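You operate a simulated robot arm through the tools that you are given. There is no shell and no other tool. Be economical: measure what you need, move in short steps, check, and stop when the job is done.

You are at the controls of a simulated two-armed robot. One attempt, no reset.

TASK
Replace the two mouldings in the front lane with the long one.
Fine: the old ones go on the padding; the new one lies with its end at the fence, the block slid up to it; other lanes stay.

The check looks at the end state, three seconds after you hand in, the way a careful person would. Anything else that was tipped, shoved, dropped, spilled or broken makes it a failure.

THE ROBOT
Two 7-joint arms with fingered hands on one trunk, on a base that drives. Base frame: it is fixed to the floor where the robot stands at the start and does not move with it; the origin is under the middle of the robot, x ahead of it, y to its left, z up. Units: mm, degrees, N and s.
The left shoulder is at the start at [60, 126, 1180], the right one opposite. Places, roughly: primed moulding (19x3x3 cm) [500, 200, 900]; primed moulding (43x3x3 cm) [500, -100, 900]; primed moulding (55x3x3 cm) [800, -200, 900]. Payload 2.5 kg a hand.
The tool frame of a hand sits at the grasp point between the pads (the TCP): z along the fingers, y along the line on which they close. The tips reach 30 mm beyond it. Largest opening 104 mm; the body of the gripper starts 35 mm behind the TCP. The gripper is a hand of 5 fingers: y runs from the thumb to the fingers, the wrist lies at [-15, -104, -178] in the tool frame, and closing takes about 1.5 s.
Orientation is that of the tool frame in the base frame, as a unit quaternion [w, x, y, z]. With the fingers straight down and the wrist toward the robot, the tool's x, y and z point along [0, 1, 0], [1, 0, 0] and [0, 0, -1] of the base frame.

THE INTERFACE
- The arms move only by the tool apply_moves. It takes "left_plan", "right_plan" or both (then of equal length, played together; a hand with none holds still); each is one flat list of numbers, 7 for each row, row after row: the shift along the tool's x, y, z in mm, then the turn, a rotation vector about the tool's x, y, z in degrees, then the gripper command, from -1 (shut) to 1 (fully open), values between in proportion. In form: [tx, ty, tz, wx, wy, wz, grip, tx, ty, tz, wx, wy, wz, grip, ...]. A call has 1 to 8 rows; each row shifts and turns the commanded pose from where the row before left it, along the tool's axes as they then stand. Rows are played at 5 a second. More than 50 mm and 8.6 degrees between two rows, or a gripper value outside its range, and nothing of the call is played. A pose out of reach is approached as far as the arm can. The call stops where the force on the tool passes 40 N (or 10 N more than at its start, if that is more) or the arm is blocked; 0.2 s more then pass. Each finger travels about 153 mm/s and halts on what it meets, pressing with about 27 N; the grip force reading is that of the motor and also rises with nothing between the fingers. The clock runs only during rows and for 0.2 s after the last one: add rows that do not move to give the fingers time. It gives the time, the measured TCP pose, the force on the tool (base axes), the opening and the grip force at its end, in the units of the frame above (readings bear some noise), with the torque about the TCP (base axes, N m) and any sound that the robot's microphone picked up.
- Cameras (640 x 400 px; columns grow to the right, rows downward): "scene" is now at [121.1, 5.8, 1373.4]; the picture's right is [0.08, -1.00, 0.00], its down [-0.70, -0.06, -0.72] and it looks along [0.71, 0.06, -0.70] (base axes); focal length 214 px, centre (320, 200). "left" rides on the left gripper at [-80, -78, -141] in its tool frame; the picture's right is [-0.78, -0.30, 0.56], its down [0.53, -0.78, 0.33] and it looks along [0.33, 0.56, 0.76] (tool axes); focal length 247 px, centre (320, 200). "right" rides on the right gripper at [80, -78, -141] in its tool frame; the picture's right is [-0.78, 0.30, -0.56], its down [-0.54, -0.78, 0.33] and it looks along [-0.33, 0.56, 0.76] (tool axes); focal length 247 px, centre (320, 200). There is no depth. A picture from a camera that has moved, and an enlarged one, comes with that camera's place and axes in the base frame and with its lens.
- get_image(camera): a new picture of that camera. It takes no simulated time.
- slide_trunk(by): slides the trunk up (or, below 0, down) by that many mm; the arms and the scene camera ride with it, the base frame stays. It gives what a move gives, with no picture.
- steer(legs): drives the robot by 1 to 6 legs, each [ahead, left, turn to the left] in mm, mm and degrees, along the robot's own axes; the way and the turn of a leg run together, so that a leg with both is an arc; at most 1500 mm and 180 degrees a leg. The arms and the cameras ride along, it lands a little off, and it stops where it bumps. It gives what a move gives.
- grasp_type(shape, hand): the hand has 5 fingers and takes this shape, open, in about a second: jaw (thumb against the fingers, like two jaws); tri (thumb and two fingers); tip (a fingertip pinch); poke (one finger out to press); point (the index stretched); flat (the hand flat); cup (the hand cupped); fist (a fist). The gripper value then closes the fingers along that shape, each until it touches; the sizes above hold for jaw. It gives what a move gives, with no picture.
- turn_head(pan, tilt): turns the head with the scene camera to pan (to the left, within 86 degrees either way) and tilt (down, from -29 to 69), counted from straight ahead of the robot. It gives what a move gives.
- close_up(camera, box): a new picture of the part [left, top, right, bottom] of that camera's present view, enlarged. It takes no simulated time.
- close_job(): hands the job in; it is judged then, once.

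Work in short steps. Places have to be worked out from the pictures, the camera data and where the tool is seen: move nearer, look again, correct. Check each grasp and each placing, and mend what went wrong. You have 120 turns and 108 pictures in all, those below and enlarged ones among them. Open the grippers and draw the arms clear of the work before you hand the job in, unless the task says otherwise; then end with one line.

The tools are called after "Call:" as a command line: name --argument value ..., lists and objects as JSON in quotes. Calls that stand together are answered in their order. apply_moves: Moves the arms, as the interface text tells. Its arguments: {"type":"object","properties":{"left_plan":{"type":"array"},"right_plan":{"type":"array"}},"required":[]} The other tools are called the same way: slide_trunk (by) slides the trunk up or down; grasp_type (shape, hand) gives the hand a shape; steer (legs) drives the base; turn_head (pan, tilt) turns the head that bears the scene camera; get_image (camera) takes a picture; close_up (camera, box) takes an enlarged picture of a part of a camera's view; close_job () hands the job in.

At the start:

```text
time: 0.0
left_position: [523.9, 83.0, 1067.8]
left_ee_rot: [0.0, 0.707, 0.707, 0.0]
left_ft_force: [0.3, -0.7, 0.5]
left_wrist_torque: [0.0, 0.01, 0.01]
left_opening: 103.8
left_gripper_force: 0.1
left_shape: jaw
right_position: [412.8, -277.1, 1176.7]
right_ee_rot: [0.001, 0.707, 0.707, -0.001]
right_ft_force: [0.5, 0.2, 0.0]
right_wrist_torque: [-0.03, -0.01, -0.01]
right_opening: 103.7
right_gripper_force: 0.0
right_shape: jaw
trunk travel left (down, up): [-575.0, 365.0]
robot x, y, heading: [-0.7, 1.4, 0.1]
head pan, tilt: [4.8, 44.3]
```

scene: 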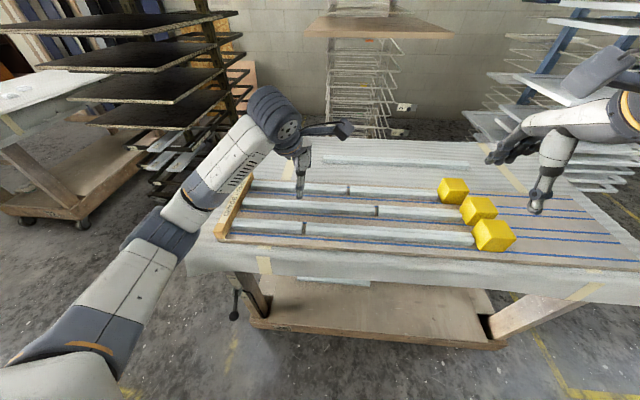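
right: 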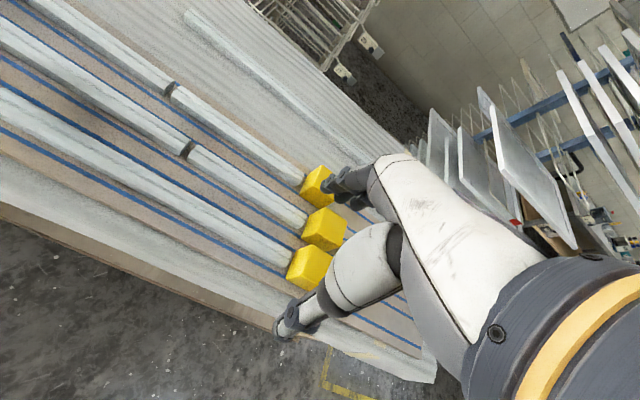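
left: 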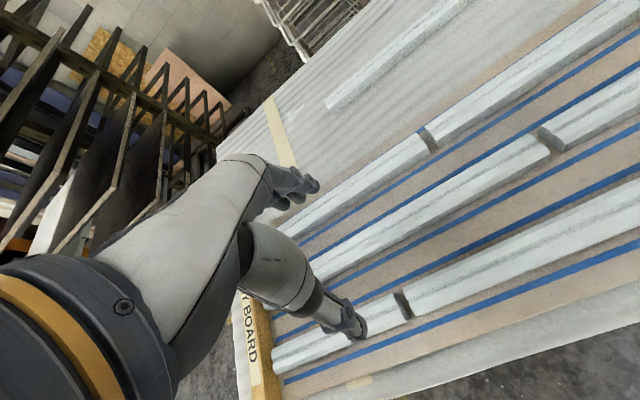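

I'll look around first: close-ups of the table's front lane and of the back area.

Call:
close_up --camera "scene" --box '[180, 120, 400, 300]'

Call:
close_up --camera "scene" --box '[380, 120, 640, 300]'

```text
2.22 times, centred on (290, 210) of scene
camera zoom: at [121.1, 5.8, 1373.4], right [0.08, -1.0, 0.0], down [-0.7, -0.06, -0.72], along [0.71, 0.06, -0.7], focal length 477 px, centre (387, 178)
```

zoom: 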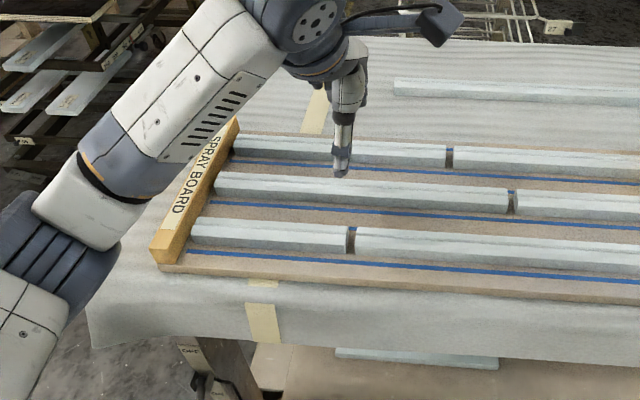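

```text
2.22 times, centred on (510, 210) of scene
camera zoom: at [121.1, 5.8, 1373.4], right [0.08, -1.0, 0.0], down [-0.7, -0.06, -0.72], along [0.71, 0.06, -0.7], focal length 477 px, centre (-102, 178)
```

zoom: 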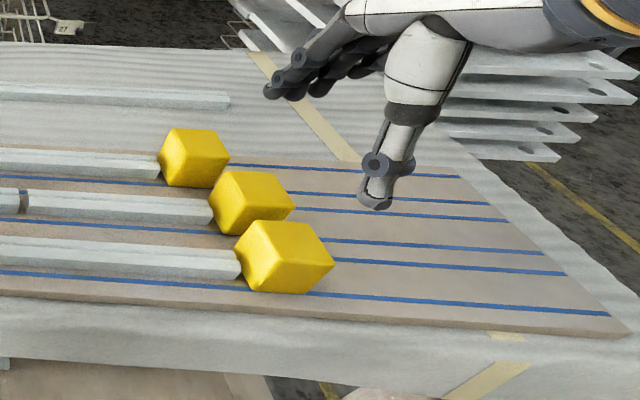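

Padding is the ribbed cover behind the spray board (x about 720–1040), where the long moulding lies at x≈825. I test how far the right arm can go forward at a safe height.

Call:
apply_moves --right_plan '[0, 50, 0, 0, 0, 0, 1, 0, 50, 0, 0, 0, 0, 1, 0, 50, 0, 0, 0, 0, 1, 0, 50, 0, 0, 0, 0, 1, 0, 50, 0, 0, 0, 0, 1, 0, 50, 0, 0, 0, 0, 1, 0, 0, 0, 0, 0, 0, 1]'

Call:
turn_head --pan 0 --tilt 69

Call:
get_image --camera "scene"

```text
time: 1.6
left_position: [523.6, 82.2, 1068.2]
left_ee_rot: [0.0, 0.707, 0.707, 0.001]
left_ft_force: [-0.3, 0.0, -0.1]
left_wrist_torque: [0.0, 0.02, -0.02]
left_opening: 103.4
left_gripper_force: 0.1
left_shape: jaw
right_position: [635.0, -277.5, 1177.8]
right_ee_rot: [0.001, 0.707, 0.707, 0.001]
right_ft_force: [0.5, 0.3, -0.3]
right_wrist_torque: [-0.01, -0.02, -0.02]
right_opening: 104.0
right_gripper_force: 0.1
right_shape: jaw
right hand out of reach, approached as far as the arm can: row 5, 6
trunk travel left (down, up): [-575.0, 365.0]
robot x, y, heading: [0.4, -1.7, 0.2]
head pan, tilt: [4.8, 44.3]
```

```text
time: 2.5
left_position: [523.5, 81.5, 1070.3]
left_ee_rot: [0.0, 0.707, 0.707, 0.001]
left_ft_force: [0.4, -0.3, 0.3]
left_wrist_torque: [-0.01, -0.05, 0.0]
left_opening: 103.9
left_gripper_force: 0.0
left_shape: jaw
right_position: [636.5, -277.6, 1176.5]
right_ee_rot: [-0.001, 0.708, 0.707, 0.0]
right_ft_force: [-0.4, 0.5, -0.4]
right_wrist_torque: [0.02, -0.01, 0.01]
right_opening: 103.8
right_gripper_force: 0.0
right_shape: jaw
trunk travel left (down, up): [-575.0, 365.0]
robot x, y, heading: [2.0, 3.3, -0.3]
head pan, tilt: [0.0, 68.8]
```

```text
102 pictures are left
camera scene: at [95.5, -1.0, 1343.6], right [0.0, -1.0, 0.0], down [-0.93, 0.0, -0.36], along [0.36, 0.0, -0.93], focal length 214 px, centre (320, 200)
```

scene: 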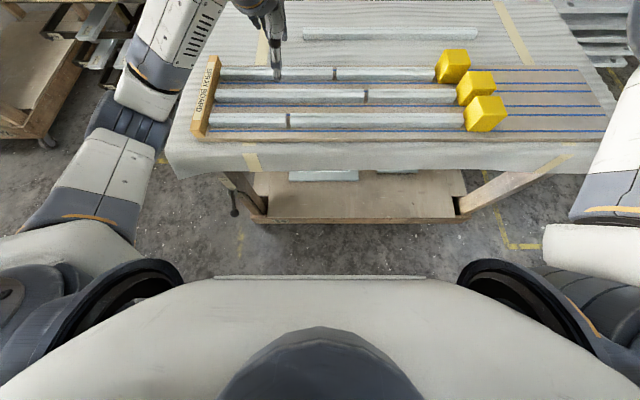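

Arm reach shoulder-to-wrist is about 530 mm, so standing ~200 mm further ahead lets me reach both the front lane and the padding. I drive forward carefully.

Call:
steer --legs '[[130, 0, 0]]'

Call:
get_image --camera "scene"

```text
time: 3.8
left_position: [652.1, 81.5, 1070.1]
left_ee_rot: [0.0, 0.707, 0.707, 0.001]
left_ft_force: [1.1, 0.4, 0.1]
left_wrist_torque: [0.0, 0.01, 0.01]
left_opening: 103.6
left_gripper_force: 0.0
left_shape: jaw
right_position: [765.0, -275.4, 1175.6]
right_ee_rot: [0.0, 0.707, 0.707, 0.001]
right_ft_force: [0.2, -0.5, -0.4]
right_wrist_torque: [0.02, -0.01, 0.04]
right_opening: 104.0
right_gripper_force: 0.0
right_shape: jaw
trunk travel left (down, up): [-575.0, 365.0]
robot x, y, heading: [133.0, 1.3, -0.2]
head pan, tilt: [0.0, 68.8]
```

```text
101 pictures are left
camera scene: at [225.4, -0.9, 1343.5], right [0.0, -1.0, 0.0], down [-0.93, 0.0, -0.36], along [0.36, 0.0, -0.93], focal length 214 px, centre (320, 200)
```

scene: 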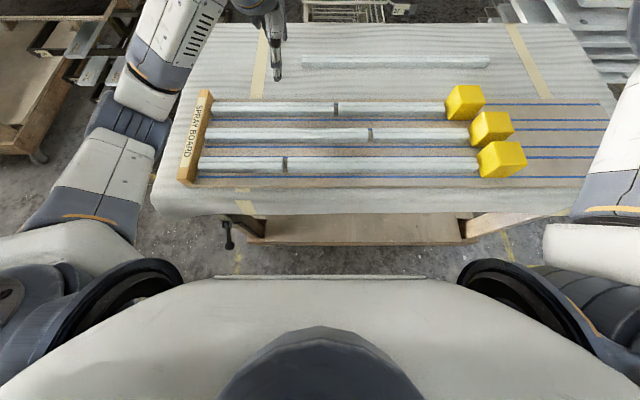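

Still clear of the table. Another 80 mm, then closer looks.

Call:
steer --legs '[[80, 0, 0]]'

Call:
get_image --camera "scene"

Call:
get_image --camera "right"

Call:
get_image --camera "left"

```text
time: 4.8
left_position: [734.5, 83.6, 1068.8]
left_ee_rot: [0.0, 0.707, 0.708, 0.001]
left_ft_force: [0.0, 0.5, -0.4]
left_wrist_torque: [-0.02, 0.0, 0.01]
left_opening: 103.7
left_gripper_force: 0.0
left_shape: jaw
right_position: [845.5, -277.4, 1176.9]
right_ee_rot: [0.0, 0.707, 0.707, 0.0]
right_ft_force: [-0.9, 0.2, -0.2]
right_wrist_torque: [-0.02, -0.01, 0.0]
right_opening: 104.1
right_gripper_force: 0.1
right_shape: jaw
trunk travel left (down, up): [-575.0, 365.0]
robot x, y, heading: [210.0, -1.8, -0.1]
head pan, tilt: [0.0, 68.8]
```

```text
100 pictures are left
camera scene: at [305.4, -0.8, 1343.5], right [0.0, -1.0, 0.0], down [-0.93, 0.0, -0.36], along [0.36, 0.0, -0.93], focal length 214 px, centre (320, 200)
```

scene: 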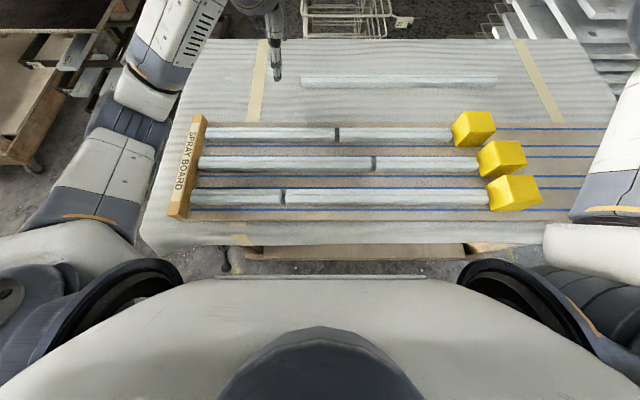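

```text
99 pictures are left
camera right: at [768.8, -195.9, 1318.5], right [0.3, -0.78, 0.56], down [-0.78, -0.53, -0.33], along [0.56, -0.33, -0.76], focal length 247 px, centre (320, 200)
```

right: 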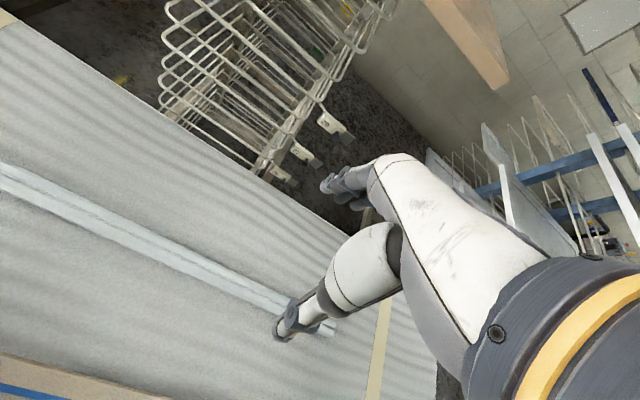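

```text
98 pictures are left
camera left: at [657.2, 2.2, 1210.3], right [-0.3, -0.78, -0.56], down [-0.78, 0.53, -0.33], along [0.56, 0.33, -0.76], focal length 247 px, centre (320, 200)
```

left: 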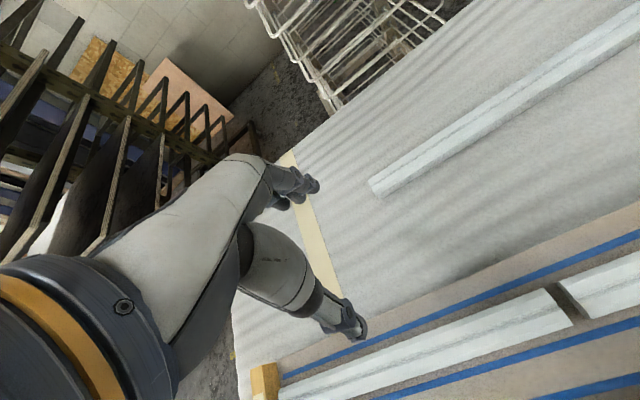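

Pixel scale with known lengths gives: lane mouldings' tops ≈ 920–925, front lane x≈473, 43 cm piece centre y≈-145; long piece at x≈834, top ≈906. I move the right hand back above the 43 cm piece, at height, to look.

Call:
apply_moves --right_plan '[16.5, -46.5, 10, 0, 0, 0, 1, 16.5, -46.5, 10, 0, 0, 0, 1, 16.5, -46.5, 10, 0, 0, 0, 1, 16.5, -46.5, 10, 0, 0, 0, 1, 16.5, -46.5, 10, 0, 0, 0, 1, 16.5, -46.5, 10, 0, 0, 0, 1, 16.5, -46.5, 10, 0, 0, 0, 1, 16.5, -46.5, 10, 0, 0, 0, 1]'

Call:
get_image --camera "right"

Call:
get_image --camera "scene"

```text
refused: row 1 steps farther than a row can; nothing moved
```

```text
97 pictures are left
camera right: at [768.8, -195.9, 1318.5], right [0.3, -0.78, 0.56], down [-0.78, -0.53, -0.33], along [0.56, -0.33, -0.76], focal length 247 px, centre (320, 200)
```

right: 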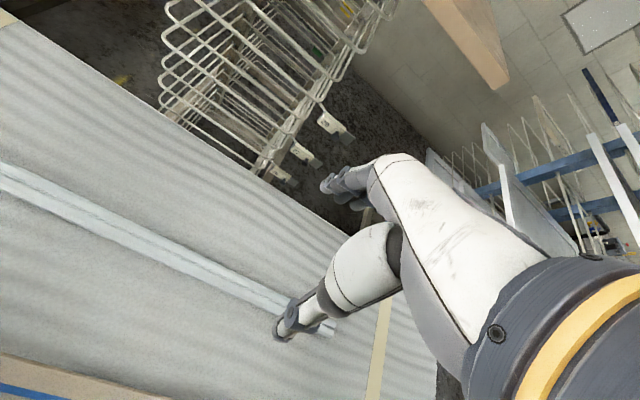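

```text
96 pictures are left
camera scene: at [305.4, -0.8, 1343.5], right [0.0, -1.0, 0.0], down [-0.93, 0.0, -0.36], along [0.36, 0.0, -0.93], focal length 214 px, centre (320, 200)
```

scene: 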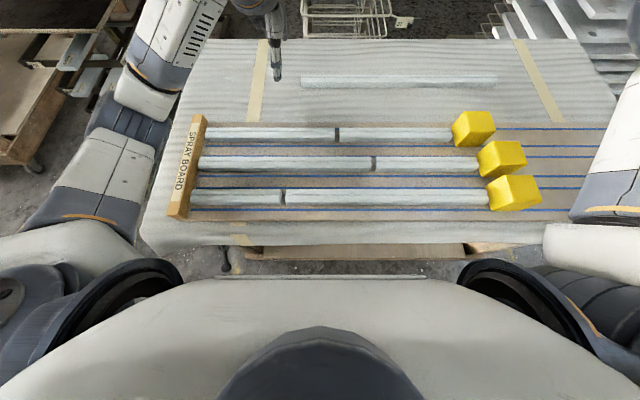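

The step was slightly too long; I split it: horizontal shift first at height.

Call:
apply_moves --right_plan '[16, -46, 0, 0, 0, 0, 1, 16, -46, 0, 0, 0, 0, 1, 16, -46, 0, 0, 0, 0, 1, 16, -46, 0, 0, 0, 0, 1, 16, -46, 0, 0, 0, 0, 1, 16, -46, 0, 0, 0, 0, 1, 16, -46, 0, 0, 0, 0, 1, 16, -46, 0, 0, 0, 0, 1]'

Call:
get_image --camera "right"

Call:
get_image --camera "scene"

```text
time: 6.6
left_position: [732.5, 81.8, 1069.1]
left_ee_rot: [0.001, 0.707, 0.707, 0.0]
left_ft_force: [0.7, -0.1, -0.5]
left_wrist_torque: [0.02, -0.01, -0.01]
left_opening: 103.6
left_gripper_force: 0.0
left_shape: jaw
right_position: [476.5, -148.2, 1178.2]
right_ee_rot: [0.002, 0.708, 0.706, 0.001]
right_ft_force: [0.4, 0.2, 0.0]
right_wrist_torque: [-0.02, 0.0, 0.01]
right_opening: 104.0
right_gripper_force: 0.1
right_shape: jaw
trunk travel left (down, up): [-575.0, 365.0]
robot x, y, heading: [210.8, 2.8, -0.2]
head pan, tilt: [0.0, 68.8]
```

```text
95 pictures are left
camera right: at [398.7, -67.4, 1319.8], right [0.29, -0.78, 0.56], down [-0.78, -0.53, -0.33], along [0.56, -0.34, -0.76], focal length 247 px, centre (320, 200)
```

right: 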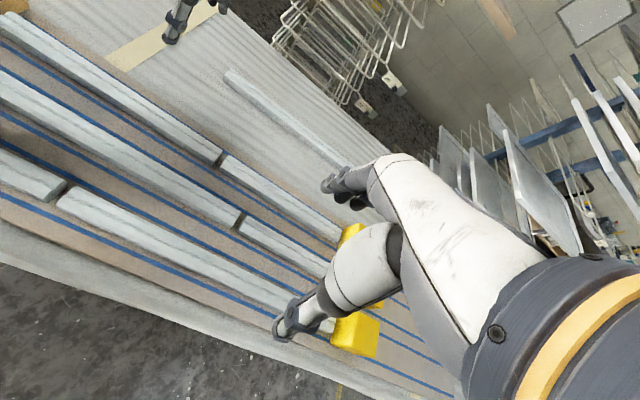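

```text
94 pictures are left
camera scene: at [304.0, -0.5, 1343.6], right [0.0, -1.0, 0.0], down [-0.93, 0.0, -0.36], along [0.36, 0.0, -0.93], focal length 214 px, centre (320, 200)
```

scene: 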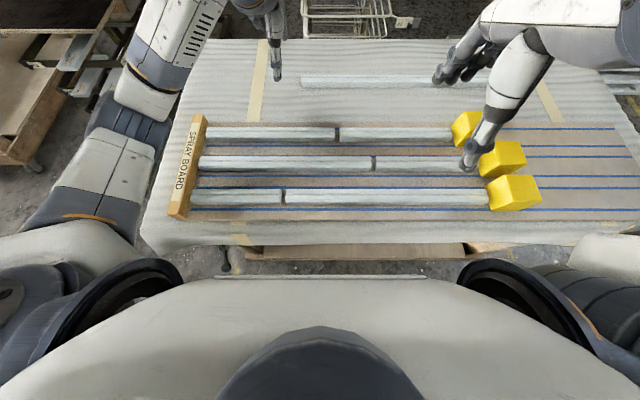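

Hand is above the piece (x 476, y -148, piece centre ≈ -143). Descend to about 1000 with a narrower opening and look.

Call:
apply_moves --right_plan '[0, 0, 44, 0, 0, 0, 0.5, 0, 0, 44, 0, 0, 0, 0.5, 0, 0, 44, 0, 0, 0, 0.5, 0, 0, 44, 0, 0, 0, 0.5]'

Call:
get_image --camera "right"

Call:
get_image --camera "scene"

```text
time: 7.6
left_position: [733.0, 82.5, 1068.8]
left_ee_rot: [0.0, 0.707, 0.708, 0.001]
left_ft_force: [0.4, -0.4, 0.2]
left_wrist_torque: [-0.03, -0.02, 0.01]
left_opening: 103.8
left_gripper_force: 0.1
left_shape: jaw
right_position: [560.5, -129.4, 1066.7]
right_ee_rot: [-0.001, 0.707, 0.707, -0.001]
right_ft_force: [-0.6, 0.7, -0.3]
right_wrist_torque: [0.03, 0.02, 0.01]
right_opening: 78.2
right_gripper_force: 0.0
right_shape: jaw
right hand out of reach, approached as far as the arm can: row 1, 2, 3, 4
trunk travel left (down, up): [-575.0, 365.0]
robot x, y, heading: [212.5, -1.7, 0.2]
head pan, tilt: [0.0, 68.8]
```

```text
93 pictures are left
camera right: at [484.4, -49.5, 1208.5], right [0.3, -0.78, 0.56], down [-0.78, -0.53, -0.33], along [0.55, -0.33, -0.76], focal length 247 px, centre (320, 200)
```

right: 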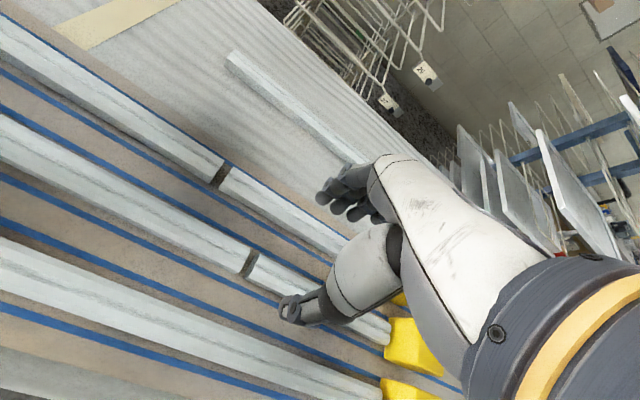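

```text
92 pictures are left
camera scene: at [304.7, -1.0, 1343.6], right [0.0, -1.0, 0.0], down [-0.93, 0.0, -0.36], along [0.36, 0.0, -0.93], focal length 214 px, centre (320, 200)
```

scene: 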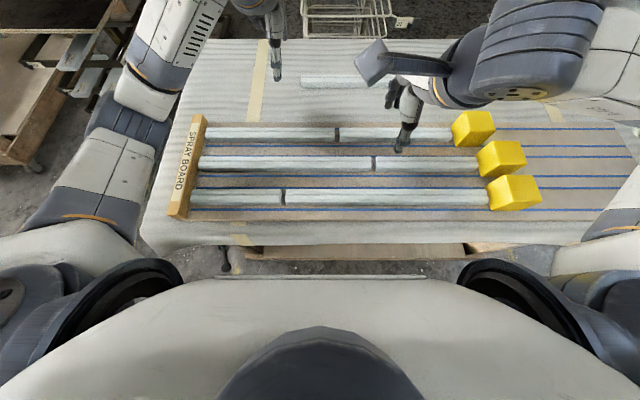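

The near limit is a wrist-to-shoulder distance of ~200 mm. Raising the trunk 150 mm fixes that.

Call:
slide_trunk --by 150

Call:
apply_moves --right_plan '[-5, -28, 0, 0, 0, 0, 0.5, -5, -28, 0, 0, 0, 0, 0.5, -5, -28, 0, 0, 0, 0, 0.5, 0, 0, 43, 0, 0, 0, 0.5, 0, 0, 43, 0, 0, 0, 0.5, 0, 0, 43, 0, 0, 0, 0.5, 0, 0, 43, 0, 0, 0, 0.5, 0, 0, 43, 0, 0, 0, 0.5]'

Call:
get_image --camera "right"

Call:
get_image --camera "scene"

```text
time: 9.4
left_position: [732.4, 81.1, 1219.5]
left_ee_rot: [0.001, 0.707, 0.707, -0.001]
left_ft_force: [0.2, 0.5, -0.4]
left_wrist_torque: [0.03, 0.0, 0.01]
left_opening: 104.0
left_gripper_force: 0.1
left_shape: jaw
right_position: [561.5, -129.4, 1216.9]
right_ee_rot: [-0.001, 0.707, 0.708, 0.0]
right_ft_force: [0.8, 0.7, 0.0]
right_wrist_torque: [-0.01, 0.0, 0.02]
right_opening: 78.3
right_gripper_force: 0.1
right_shape: jaw
trunk travel left (down, up): [-725.0, 215.0]
robot x, y, heading: [203.9, -0.4, -0.0]
head pan, tilt: [0.0, 68.8]
```

```text
time: 11.2
left_position: [732.6, 81.6, 1219.6]
left_ee_rot: [0.0, 0.706, 0.708, 0.0]
left_ft_force: [-0.5, -0.2, -0.2]
left_wrist_torque: [-0.01, 0.0, 0.0]
left_opening: 103.7
left_gripper_force: 0.2
left_shape: jaw
right_position: [569.4, -124.3, 1042.4]
right_ee_rot: [0.0, 0.707, 0.708, -0.001]
right_ft_force: [-0.3, -1.1, 0.0]
right_wrist_torque: [0.01, -0.02, -0.04]
right_opening: 78.2
right_gripper_force: 0.1
right_shape: jaw
right hand out of reach, approached as far as the arm can: row 1, 2, 3, 4, 5
trunk travel left (down, up): [-725.0, 215.0]
robot x, y, heading: [208.9, 2.4, -0.0]
head pan, tilt: [0.0, 68.8]
```

```text
91 pictures are left
camera right: at [492.3, -43.5, 1183.5], right [0.3, -0.78, 0.56], down [-0.78, -0.53, -0.33], along [0.56, -0.33, -0.76], focal length 247 px, centre (320, 200)
```

right: 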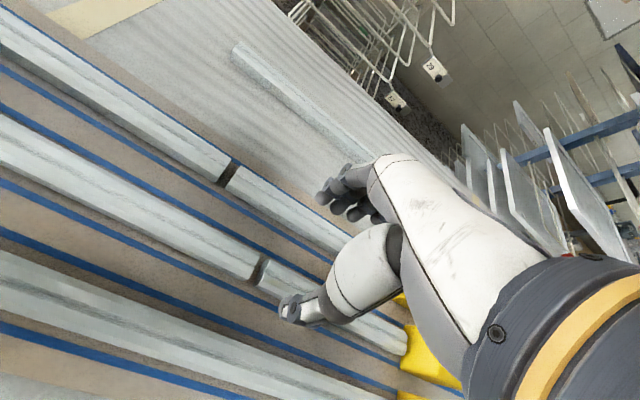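

```text
90 pictures are left
camera scene: at [304.7, -1.0, 1493.6], right [0.0, -1.0, 0.0], down [-0.93, 0.0, -0.36], along [0.36, 0.0, -0.93], focal length 214 px, centre (320, 200)
```

scene: 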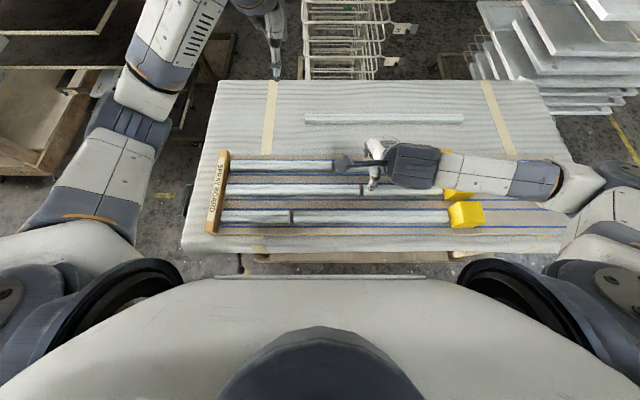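

Raising did not free the inward direction, so the limit is a joint one. I test descending straight at this radius (lane-2 x, staying above everything).

Call:
apply_moves --right_plan '[0, 0, 30, 0, 0, 0, 0.5, 0, 0, 30, 0, 0, 0, 0.5, 0, 0, 0, 0, 0, 0, 0.5]'

Call:
turn_head --pan -40 --tilt 50

Call:
get_image --camera "scene"

```text
time: 12.0
left_position: [731.4, 80.3, 1219.2]
left_ee_rot: [0.001, 0.706, 0.708, 0.001]
left_ft_force: [-0.7, -1.0, -0.8]
left_wrist_torque: [-0.01, -0.01, 0.0]
left_opening: 103.7
left_gripper_force: 0.0
left_shape: jaw
right_position: [570.5, -124.7, 982.6]
right_ee_rot: [-0.001, 0.708, 0.707, 0.001]
right_ft_force: [-0.1, 0.1, -0.2]
right_wrist_torque: [-0.02, 0.01, 0.01]
right_opening: 78.2
right_gripper_force: 0.1
right_shape: jaw
trunk travel left (down, up): [-725.0, 215.0]
robot x, y, heading: [212.2, -1.2, -0.0]
head pan, tilt: [0.0, 68.8]
```

```text
time: 13.0
left_position: [733.7, 83.0, 1218.4]
left_ee_rot: [0.0, 0.707, 0.708, 0.0]
left_ft_force: [0.2, -0.5, -0.8]
left_wrist_torque: [-0.01, -0.01, -0.03]
left_opening: 103.7
left_gripper_force: 0.2
left_shape: jaw
right_position: [569.5, -124.3, 982.9]
right_ee_rot: [0.0, 0.707, 0.707, -0.002]
right_ft_force: [-0.8, -0.6, -0.1]
right_wrist_torque: [-0.01, 0.01, -0.01]
right_opening: 78.2
right_gripper_force: 0.1
right_shape: jaw
trunk travel left (down, up): [-725.0, 215.0]
robot x, y, heading: [210.2, 2.0, -0.2]
head pan, tilt: [-40.0, 50.0]
```

```text
89 pictures are left
camera scene: at [307.8, -50.2, 1515.5], right [-0.64, -0.77, 0.0], down [-0.59, 0.49, -0.64], along [0.49, -0.41, -0.77], focal length 214 px, centre (320, 200)
```

scene: 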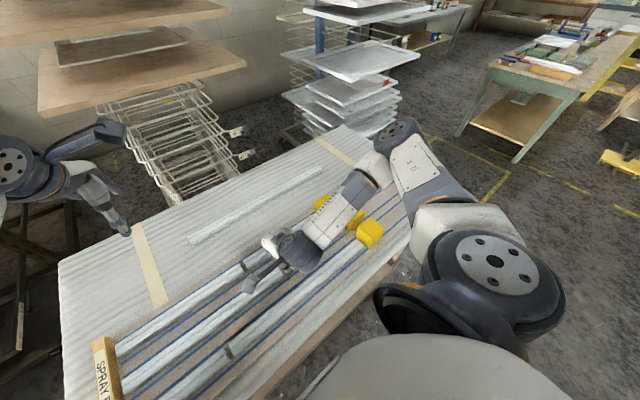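

Descent works there. Rather than folding the arm, I'll back the base ~95 mm so this same arm posture lands on the front lane.

Call:
apply_moves --right_plan '[0, 0, -30, 0, 0, 0, 0.5]'

Call:
steer --legs '[[-95, -18, 0]]'

Call:
turn_head --pan 0 --tilt 55

Call:
get_image --camera "scene"

Call:
get_image --camera "right"

```text
time: 13.4
left_position: [732.1, 81.9, 1218.9]
left_ee_rot: [0.001, 0.708, 0.707, 0.001]
left_ft_force: [-0.8, 0.0, 0.8]
left_wrist_torque: [0.02, -0.01, 0.01]
left_opening: 103.7
left_gripper_force: 0.0
left_shape: jaw
right_position: [570.7, -124.5, 1012.5]
right_ee_rot: [-0.001, 0.708, 0.706, -0.001]
right_ft_force: [0.5, 0.7, 0.4]
right_wrist_torque: [0.01, -0.03, -0.02]
right_opening: 78.3
right_gripper_force: 0.0
right_shape: jaw
trunk travel left (down, up): [-725.0, 215.0]
robot x, y, heading: [206.8, 1.4, 0.2]
head pan, tilt: [-40.0, 50.0]
```

```text
time: 14.6
left_position: [639.0, 63.3, 1218.2]
left_ee_rot: [0.0, 0.706, 0.708, 0.001]
left_ft_force: [0.7, 0.4, -0.4]
left_wrist_torque: [0.0, -0.01, 0.01]
left_opening: 103.8
left_gripper_force: 0.0
left_shape: jaw
right_position: [476.0, -141.0, 1011.9]
right_ee_rot: [0.0, 0.707, 0.708, -0.001]
right_ft_force: [0.0, 0.2, 0.1]
right_wrist_torque: [0.03, -0.01, 0.01]
right_opening: 78.2
right_gripper_force: 0.0
right_shape: jaw
trunk travel left (down, up): [-725.0, 215.0]
robot x, y, heading: [114.8, -16.5, 0.1]
head pan, tilt: [-40.0, 50.0]
```

```text
time: 15.6
left_position: [640.6, 65.0, 1218.9]
left_ee_rot: [0.0, 0.706, 0.708, 0.0]
left_ft_force: [-0.2, -0.3, 0.7]
left_wrist_torque: [0.02, 0.01, -0.01]
left_opening: 103.8
left_gripper_force: 0.1
left_shape: jaw
right_position: [476.8, -140.3, 1011.6]
right_ee_rot: [0.0, 0.707, 0.707, -0.001]
right_ft_force: [0.5, -0.5, -0.5]
right_wrist_torque: [0.03, 0.0, 0.03]
right_opening: 78.2
right_gripper_force: 0.1
right_shape: jaw
trunk travel left (down, up): [-725.0, 215.0]
robot x, y, heading: [118.4, -15.4, 0.1]
head pan, tilt: [0.0, 55.0]
```

```text
88 pictures are left
camera scene: at [227.6, -18.8, 1509.0], right [0.0, -1.0, 0.0], down [-0.82, 0.0, -0.57], along [0.57, 0.0, -0.82], focal length 214 px, centre (320, 200)
```

scene: 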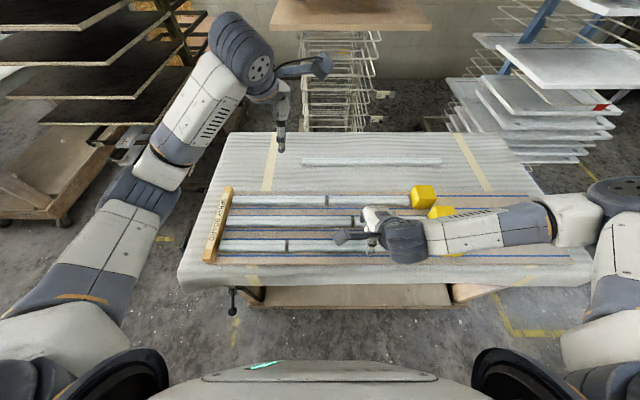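

```text
87 pictures are left
camera right: at [399.6, -60.7, 1153.7], right [0.3, -0.78, 0.56], down [-0.78, -0.53, -0.33], along [0.55, -0.33, -0.76], focal length 247 px, centre (320, 200)
```

right: 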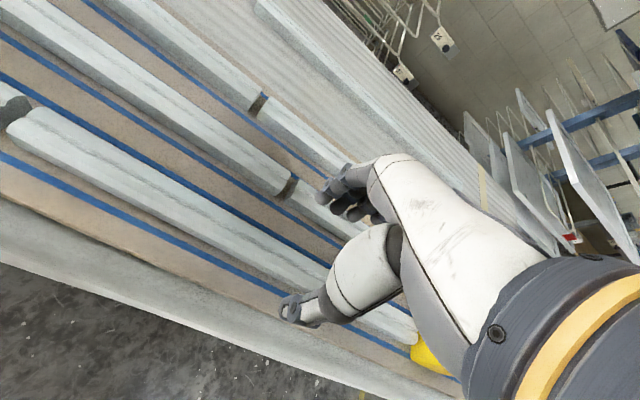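

The hand is centred on the piece (x≈477 vs 478). Descend to ~940 and check.

Call:
apply_moves --right_plan '[0, 0, 25, 0, 0, 0, 0.5, 0, 0, 25, 0, 0, 0, 0.5, 0, 0, 18, 0, 0, 0, 0.5]'

Call:
get_image --camera "right"

Call:
close_up --camera "scene" --box '[280, 170, 500, 300]'

```text
time: 16.4
left_position: [639.7, 65.0, 1218.9]
left_ee_rot: [0.0, 0.707, 0.707, 0.0]
left_ft_force: [0.6, -0.4, 0.4]
left_wrist_torque: [0.02, -0.01, -0.05]
left_opening: 103.7
left_gripper_force: 0.1
left_shape: jaw
right_position: [479.8, -135.7, 956.8]
right_ee_rot: [-0.001, 0.708, 0.706, -0.004]
right_ft_force: [0.3, 0.0, -0.2]
right_wrist_torque: [0.01, 0.01, 0.02]
right_opening: 78.3
right_gripper_force: 0.0
right_shape: jaw
right hand out of reach, approached as far as the arm can: row 2, 3
trunk travel left (down, up): [-725.0, 215.0]
robot x, y, heading: [116.1, -15.8, -0.0]
head pan, tilt: [0.0, 55.0]
```

```text
86 pictures are left
camera right: at [404.2, -54.5, 1099.0], right [0.3, -0.78, 0.56], down [-0.78, -0.53, -0.33], along [0.55, -0.34, -0.76], focal length 247 px, centre (320, 200)
```

right: 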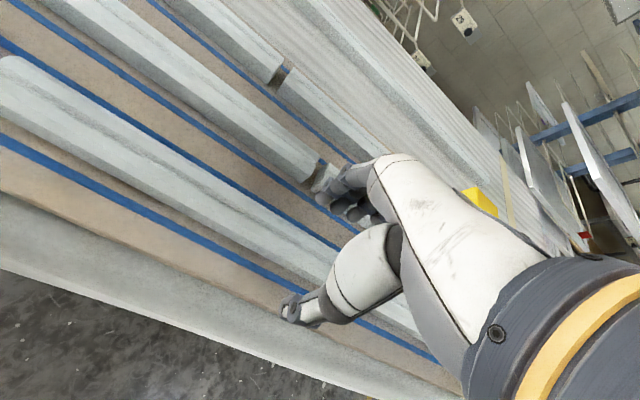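

```text
2.91 times, centred on (390, 235) of scene
camera zoom: at [227.7, -19.5, 1509.0], right [0.0, -1.0, 0.0], down [-0.82, 0.0, -0.57], along [0.57, 0.0, -0.82], focal length 624 px, centre (116, 98)
```

zoom: 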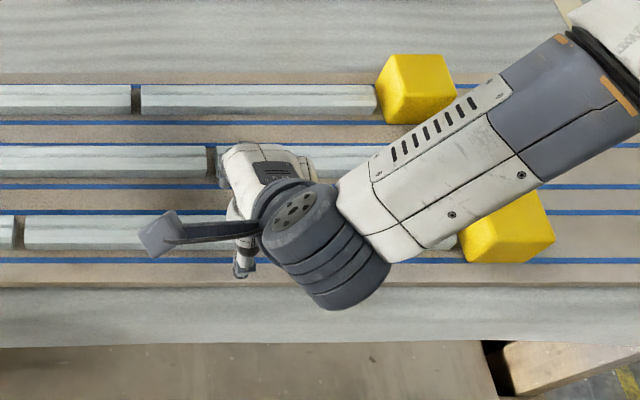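

The arm hits its limit at z 957; I use the trunk as the vertical axis for the remainder: down 25 mm.

Call:
slide_trunk --by -25

Call:
get_image --camera "right"

```text
time: 17.1
left_position: [639.4, 65.2, 1194.3]
left_ee_rot: [0.001, 0.706, 0.708, 0.001]
left_ft_force: [-0.2, 0.6, 0.5]
left_wrist_torque: [-0.04, 0.02, 0.0]
left_opening: 103.6
left_gripper_force: 0.1
left_shape: jaw
right_position: [481.4, -135.0, 934.6]
right_ee_rot: [0.002, 0.708, 0.706, -0.001]
right_ft_force: [-2.4, -1.9, 19.8]
right_wrist_torque: [-0.07, -0.81, -0.12]
right_opening: 77.0
right_gripper_force: 0.0
right_shape: jaw
trunk travel left (down, up): [-700.0, 240.0]
robot x, y, heading: [114.3, -19.5, -0.2]
head pan, tilt: [0.0, 55.0]
```

```text
84 pictures are left
camera right: at [404.0, -53.4, 1075.7], right [0.29, -0.78, 0.56], down [-0.78, -0.53, -0.33], along [0.56, -0.34, -0.76], focal length 247 px, centre (320, 200)
```

right: 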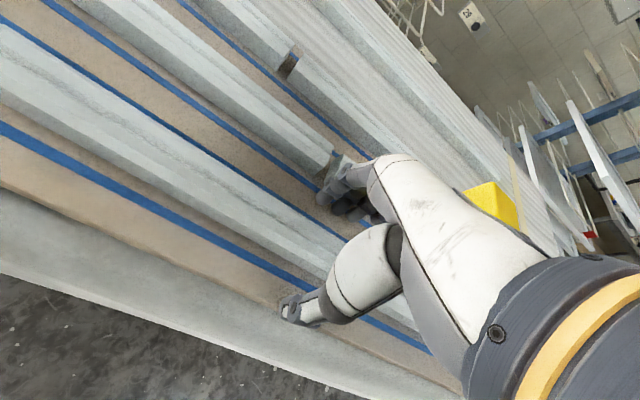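

20 N upward: the finger tips touch the board (board top ≈ 904). Raise 5 mm and close.

Call:
slide_trunk --by 6

Call:
apply_moves --right_plan '[0, 0, 0, 0, 0, 0, 0.1, 0, 0, 0, 0, 0, 0, -0.3, 0, 0, 0, 0, 0, 0, -0.6, 0, 0, 0, 0, 0, 0, -1, 0, 0, 0, 0, 0, 0, -1, 0, 0, 0, 0, 0, 0, -1, 0, 0, 0, 0, 0, 0, -1, 0, 0, 0, 0, 0, 0, -1]'

Call:
get_image --camera "right"

```text
time: 17.7
left_position: [640.4, 64.3, 1199.8]
left_ee_rot: [0.0, 0.706, 0.708, -0.001]
left_ft_force: [0.4, -0.9, 0.5]
left_wrist_torque: [0.0, -0.03, 0.0]
left_opening: 103.9
left_gripper_force: 0.0
left_shape: jaw
right_position: [478.7, -135.0, 936.5]
right_ee_rot: [-0.002, 0.708, 0.706, -0.006]
right_ft_force: [0.9, -0.3, 0.2]
right_wrist_torque: [-0.02, 0.02, 0.03]
right_opening: 78.0
right_gripper_force: 0.1
right_shape: jaw
trunk travel left (down, up): [-706.0, 234.0]
robot x, y, heading: [120.1, -15.7, -0.2]
head pan, tilt: [0.0, 55.0]
```

```text
time: 19.5
left_position: [639.8, 64.1, 1199.8]
left_ee_rot: [0.0, 0.706, 0.708, 0.0]
left_ft_force: [-0.8, -0.5, -0.1]
left_wrist_torque: [0.01, -0.03, 0.0]
left_opening: 103.5
left_gripper_force: 0.1
left_shape: jaw
right_position: [480.7, -134.7, 938.9]
right_ee_rot: [0.0, 0.708, 0.707, -0.004]
right_ft_force: [0.7, 0.9, 0.3]
right_wrist_torque: [-0.01, 0.02, 0.0]
right_opening: 24.1
right_gripper_force: 26.9
right_shape: jaw
trunk travel left (down, up): [-706.0, 234.0]
robot x, y, heading: [114.5, -16.9, 0.1]
head pan, tilt: [0.0, 55.0]
```

```text
83 pictures are left
camera right: at [404.1, -53.8, 1080.1], right [0.3, -0.77, 0.56], down [-0.78, -0.53, -0.33], along [0.55, -0.34, -0.76], focal length 247 px, centre (320, 200)
```

right: 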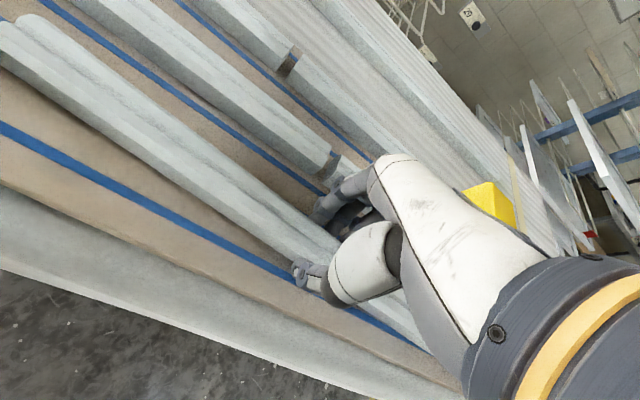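

Held (opening 24, 27 N). Lift 110 mm with the trunk and verify.

Call:
slide_trunk --by 110

Call:
get_image --camera "right"

Call:
get_image --camera "scene"

```text
time: 20.9
left_position: [641.0, 64.4, 1308.5]
left_ee_rot: [0.0, 0.707, 0.708, 0.0]
left_ft_force: [0.2, -0.8, -0.7]
left_wrist_torque: [-0.01, -0.02, 0.01]
left_opening: 103.9
left_gripper_force: 0.1
left_shape: jaw
right_position: [480.5, -135.6, 1048.2]
right_ee_rot: [-0.002, 0.708, 0.706, -0.004]
right_ft_force: [-0.3, 0.1, -0.7]
right_wrist_torque: [-0.01, -0.01, 0.02]
right_opening: 24.1
right_gripper_force: 27.0
right_shape: jaw
trunk travel left (down, up): [-816.0, 124.0]
robot x, y, heading: [118.1, -19.4, 0.0]
head pan, tilt: [0.0, 55.0]
```

```text
82 pictures are left
camera right: at [404.1, -53.8, 1190.0], right [0.3, -0.77, 0.56], down [-0.78, -0.53, -0.33], along [0.55, -0.34, -0.76], focal length 247 px, centre (320, 200)
```

right: 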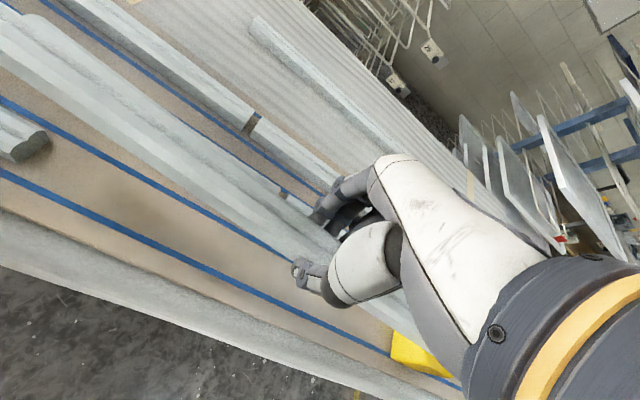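

```text
81 pictures are left
camera scene: at [227.8, -18.8, 1600.0], right [0.0, -1.0, 0.0], down [-0.82, 0.0, -0.57], along [0.57, 0.0, -0.82], focal length 214 px, centre (320, 200)
```

scene: 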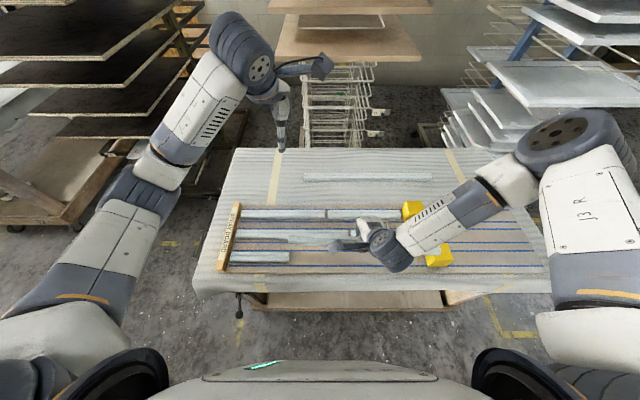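

The piece is held level. Drive ahead 100 mm and extend the arm 165 mm to be over the padding strip between board and long piece.

Call:
steer --legs '[[100, 0, 0]]'

Call:
apply_moves --right_plan '[0, 35, 0, 0, 0, 0, -1, 0, 35, 0, 0, 0, 0, -1, 0, 35, 0, 0, 0, 0, -1, 0, 35, 0, 0, 0, 0, -1, 0, 35, 0, 0, 0, 0, -1]'

Call:
get_image --camera "right"

Call:
get_image --camera "scene"

```text
time: 22.1
left_position: [738.6, 64.5, 1310.3]
left_ee_rot: [-0.001, 0.706, 0.708, -0.001]
left_ft_force: [0.0, 0.5, 0.4]
left_wrist_torque: [0.0, -0.01, 0.02]
left_opening: 103.7
left_gripper_force: 0.0
left_shape: jaw
right_position: [578.3, -133.5, 1048.6]
right_ee_rot: [-0.001, 0.708, 0.706, -0.004]
right_ft_force: [0.7, -0.3, -1.0]
right_wrist_torque: [-0.01, -0.02, -0.03]
right_opening: 24.2
right_gripper_force: 26.5
right_shape: jaw
trunk travel left (down, up): [-816.0, 124.0]
robot x, y, heading: [211.9, -15.7, 0.1]
head pan, tilt: [0.0, 55.0]
```

```text
time: 23.3
left_position: [738.4, 64.1, 1310.2]
left_ee_rot: [0.0, 0.706, 0.708, 0.0]
left_ft_force: [0.4, 0.5, -0.1]
left_wrist_torque: [-0.01, 0.0, -0.01]
left_opening: 103.6
left_gripper_force: 0.0
left_shape: jaw
right_position: [753.9, -135.9, 1047.7]
right_ee_rot: [-0.002, 0.708, 0.706, -0.005]
right_ft_force: [0.6, -0.6, -0.5]
right_wrist_torque: [-0.03, 0.01, 0.01]
right_opening: 24.2
right_gripper_force: 27.4
right_shape: jaw
trunk travel left (down, up): [-816.0, 124.0]
robot x, y, heading: [211.9, -16.0, 0.3]
head pan, tilt: [0.0, 55.0]
```

```text
80 pictures are left
camera right: at [677.6, -53.8, 1188.6], right [0.3, -0.77, 0.56], down [-0.78, -0.54, -0.32], along [0.55, -0.34, -0.76], focal length 247 px, centre (320, 200)
```

right: 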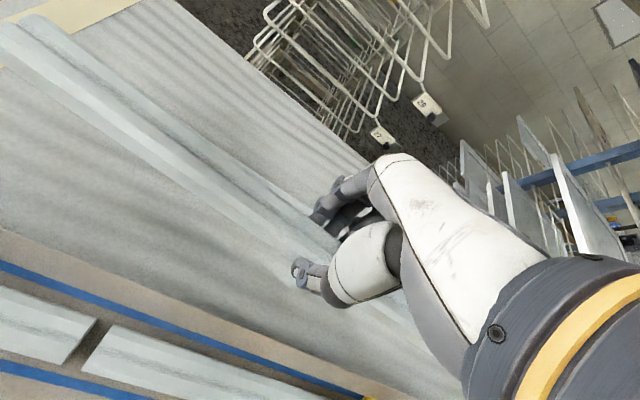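

```text
79 pictures are left
camera scene: at [326.6, -18.5, 1600.0], right [0.0, -1.0, 0.0], down [-0.82, 0.0, -0.57], along [0.57, 0.0, -0.82], focal length 214 px, centre (320, 200)
```

scene: 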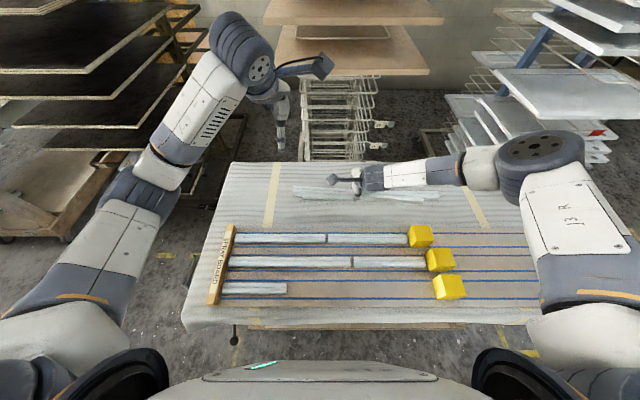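

Piece is over the padding strip; board's rear edge at x≈690, long piece's front edge ≈807. Lower with the trunk 105 mm, shifting 6 mm back.

Call:
apply_moves --right_plan '[0, -6, 0, 0, 0, 0, -1]'

Call:
slide_trunk --by -105

Call:
get_image --camera "right"

Call:
get_image --camera "scene"

```text
time: 23.7
left_position: [739.0, 64.7, 1310.4]
left_ee_rot: [0.0, 0.706, 0.708, 0.001]
left_ft_force: [-0.8, -0.4, -0.8]
left_wrist_torque: [-0.02, 0.0, -0.04]
left_opening: 103.8
left_gripper_force: 0.0
left_shape: jaw
right_position: [748.6, -134.9, 1048.1]
right_ee_rot: [-0.001, 0.708, 0.706, -0.003]
right_ft_force: [0.4, 0.4, 0.1]
right_wrist_torque: [-0.01, 0.03, 0.01]
right_opening: 23.9
right_gripper_force: 26.9
right_shape: jaw
trunk travel left (down, up): [-816.0, 124.0]
robot x, y, heading: [218.3, -19.9, -0.2]
head pan, tilt: [0.0, 55.0]
```

```text
time: 25.0
left_position: [736.8, 65.1, 1205.5]
left_ee_rot: [0.0, 0.706, 0.708, 0.001]
left_ft_force: [-0.4, 0.1, 0.9]
left_wrist_torque: [0.0, 0.02, 0.01]
left_opening: 103.7
left_gripper_force: 0.1
left_shape: jaw
right_position: [749.3, -134.6, 943.1]
right_ee_rot: [-0.002, 0.709, 0.705, -0.003]
right_ft_force: [0.6, 0.1, -1.8]
right_wrist_torque: [0.05, 0.01, 0.02]
right_opening: 24.0
right_gripper_force: 27.3
right_shape: jaw
trunk travel left (down, up): [-711.0, 229.0]
robot x, y, heading: [213.1, -14.5, 0.1]
head pan, tilt: [0.0, 55.0]
```

```text
78 pictures are left
camera right: at [671.4, -53.9, 1084.5], right [0.3, -0.77, 0.56], down [-0.78, -0.53, -0.33], along [0.55, -0.34, -0.76], focal length 247 px, centre (320, 200)
```

right: 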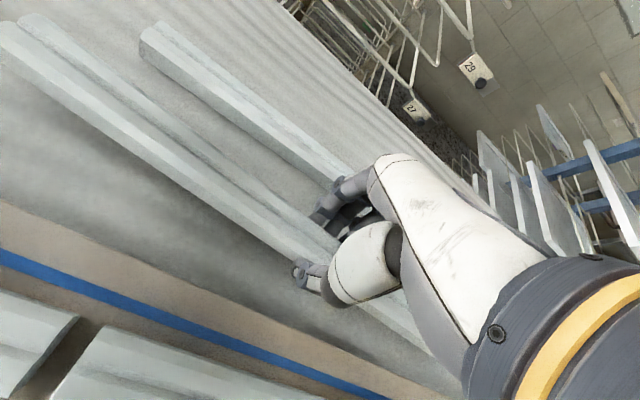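

```text
77 pictures are left
camera scene: at [326.0, -18.7, 1495.0], right [0.0, -1.0, 0.0], down [-0.82, 0.0, -0.57], along [0.57, 0.0, -0.82], focal length 214 px, centre (320, 200)
```

scene: 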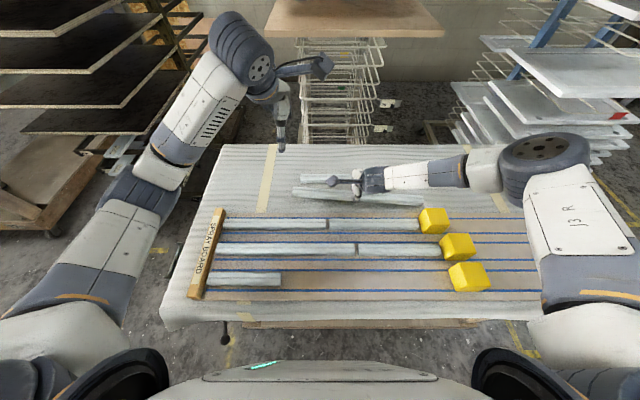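

Clear on both sides. Lower 20 mm more and watch the force.

Call:
slide_trunk --by -17

```text
time: 25.7
left_position: [738.4, 63.2, 1187.6]
left_ee_rot: [0.0, 0.707, 0.708, 0.0]
left_ft_force: [0.1, 0.5, 1.3]
left_wrist_torque: [-0.02, 0.0, 0.0]
left_opening: 103.7
left_gripper_force: 0.1
left_shape: jaw
right_position: [748.2, -134.5, 924.7]
right_ee_rot: [-0.001, 0.708, 0.706, -0.003]
right_ft_force: [-0.7, -0.2, -1.2]
right_wrist_torque: [0.04, 0.01, 0.0]
right_opening: 23.7
right_gripper_force: 26.8
right_shape: jaw
trunk travel left (down, up): [-694.0, 246.0]
robot x, y, heading: [213.8, -19.5, 0.3]
head pan, tilt: [0.0, 55.0]
```

No contact yet at 924.7; lower 6 mm more.

Call:
slide_trunk --by -6

```text
time: 26.2
left_position: [737.5, 64.8, 1182.7]
left_ee_rot: [0.0, 0.707, 0.707, 0.001]
left_ft_force: [-0.1, 0.3, -0.2]
left_wrist_torque: [-0.03, 0.0, 0.02]
left_opening: 103.7
left_gripper_force: 0.1
left_shape: jaw
right_position: [746.9, -134.8, 921.2]
right_ee_rot: [0.001, 0.708, 0.706, -0.002]
right_ft_force: [-3.6, -1.5, 10.9]
right_wrist_torque: [-0.05, 0.05, 0.02]
right_opening: 24.4
right_gripper_force: 27.2
right_shape: jaw
trunk travel left (down, up): [-688.0, 252.0]
robot x, y, heading: [214.8, -16.7, -0.2]
head pan, tilt: [0.0, 55.0]
```

Contact (11 N): the piece is on the padding. Open modestly and check.

Call:
apply_moves --right_plan '[0, 0, 0, 0, 0, 0, -0.3, 0, 0, 0, 0, 0, 0, -0.1, 0, 0, 0, 0, 0, 0, 0.05, 0, 0, 0, 0, 0, 0, 0.05]'

Call:
get_image --camera "right"

```text
time: 27.2
left_position: [738.7, 65.3, 1182.2]
left_ee_rot: [0.0, 0.706, 0.708, 0.0]
left_ft_force: [-0.7, 0.5, -1.0]
left_wrist_torque: [0.02, 0.05, 0.0]
left_opening: 103.8
left_gripper_force: 0.1
left_shape: jaw
right_position: [747.3, -135.6, 919.6]
right_ee_rot: [-0.002, 0.708, 0.706, -0.003]
right_ft_force: [-1.1, -0.3, 4.3]
right_wrist_torque: [0.04, -0.12, 0.03]
right_opening: 52.9
right_gripper_force: 0.0
right_shape: jaw
trunk travel left (down, up): [-688.0, 252.0]
robot x, y, heading: [215.3, -17.0, -0.2]
head pan, tilt: [0.0, 55.0]
```

```text
76 pictures are left
camera right: at [670.8, -53.8, 1061.5], right [0.3, -0.77, 0.56], down [-0.78, -0.53, -0.33], along [0.55, -0.34, -0.76], focal length 247 px, centre (320, 200)
```

right: 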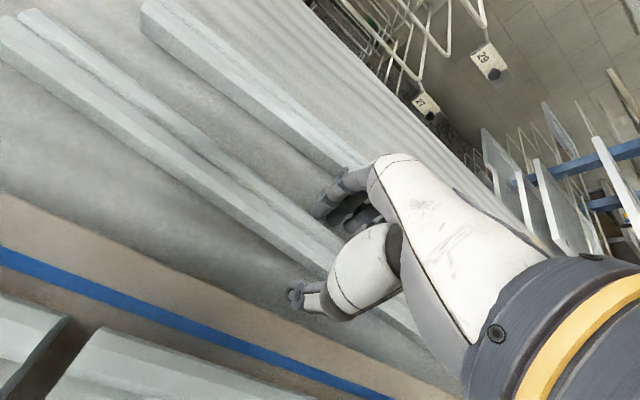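

Released. Lift the right hand by its arm (first straight up), then check the result.

Call:
apply_moves --right_plan '[0, 0, -30, 0, 0, 0, 0.05, 0, 0, -40, 0, 0, 0, 0.05, 0, 0, -45, 0, 0, 0, 0.05, 0, 0, -45, 0, 0, 0, 0.05, 0, 0, -20, 0, 0, 0, 0.05]'

Call:
get_image --camera "right"

Call:
get_image --camera "scene"

```text
time: 28.4
left_position: [739.5, 63.9, 1182.0]
left_ee_rot: [0.0, 0.707, 0.708, 0.0]
left_ft_force: [-0.3, 0.3, 0.4]
left_wrist_torque: [0.01, -0.01, 0.0]
left_opening: 104.0
left_gripper_force: 0.0
left_shape: jaw
right_position: [746.7, -134.6, 1098.6]
right_ee_rot: [-0.001, 0.708, 0.707, -0.004]
right_ft_force: [-0.3, 0.2, 0.1]
right_wrist_torque: [0.06, 0.0, -0.03]
right_opening: 54.2
right_gripper_force: 0.0
right_shape: jaw
trunk travel left (down, up): [-688.0, 252.0]
robot x, y, heading: [215.4, -20.2, 0.2]
head pan, tilt: [0.0, 55.0]
```

```text
75 pictures are left
camera right: at [671.6, -53.3, 1241.8], right [0.3, -0.77, 0.56], down [-0.78, -0.53, -0.32], along [0.55, -0.34, -0.76], focal length 247 px, centre (320, 200)
```

right: 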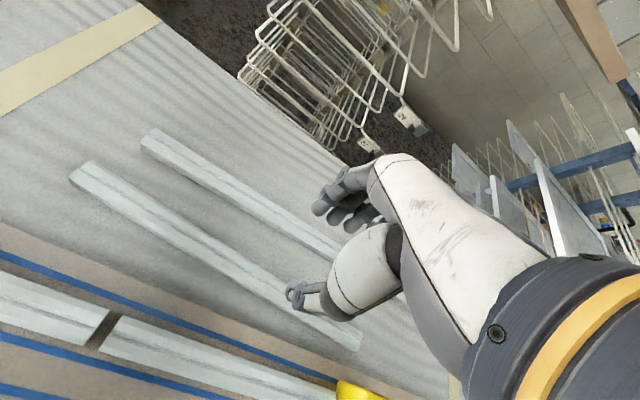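

```text
74 pictures are left
camera scene: at [325.9, -18.7, 1472.0], right [0.0, -1.0, 0.0], down [-0.82, 0.0, -0.57], along [0.57, 0.0, -0.82], focal length 214 px, centre (320, 200)
```

scene: 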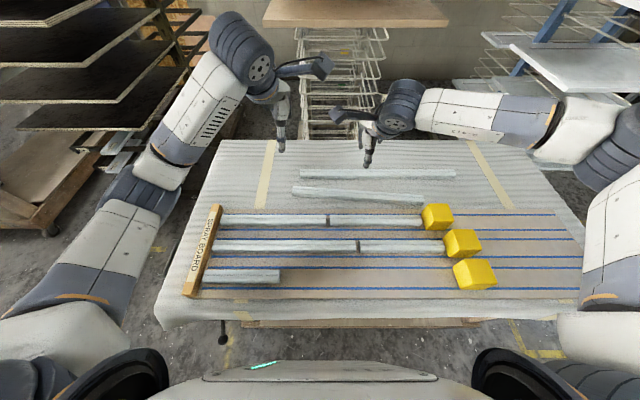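

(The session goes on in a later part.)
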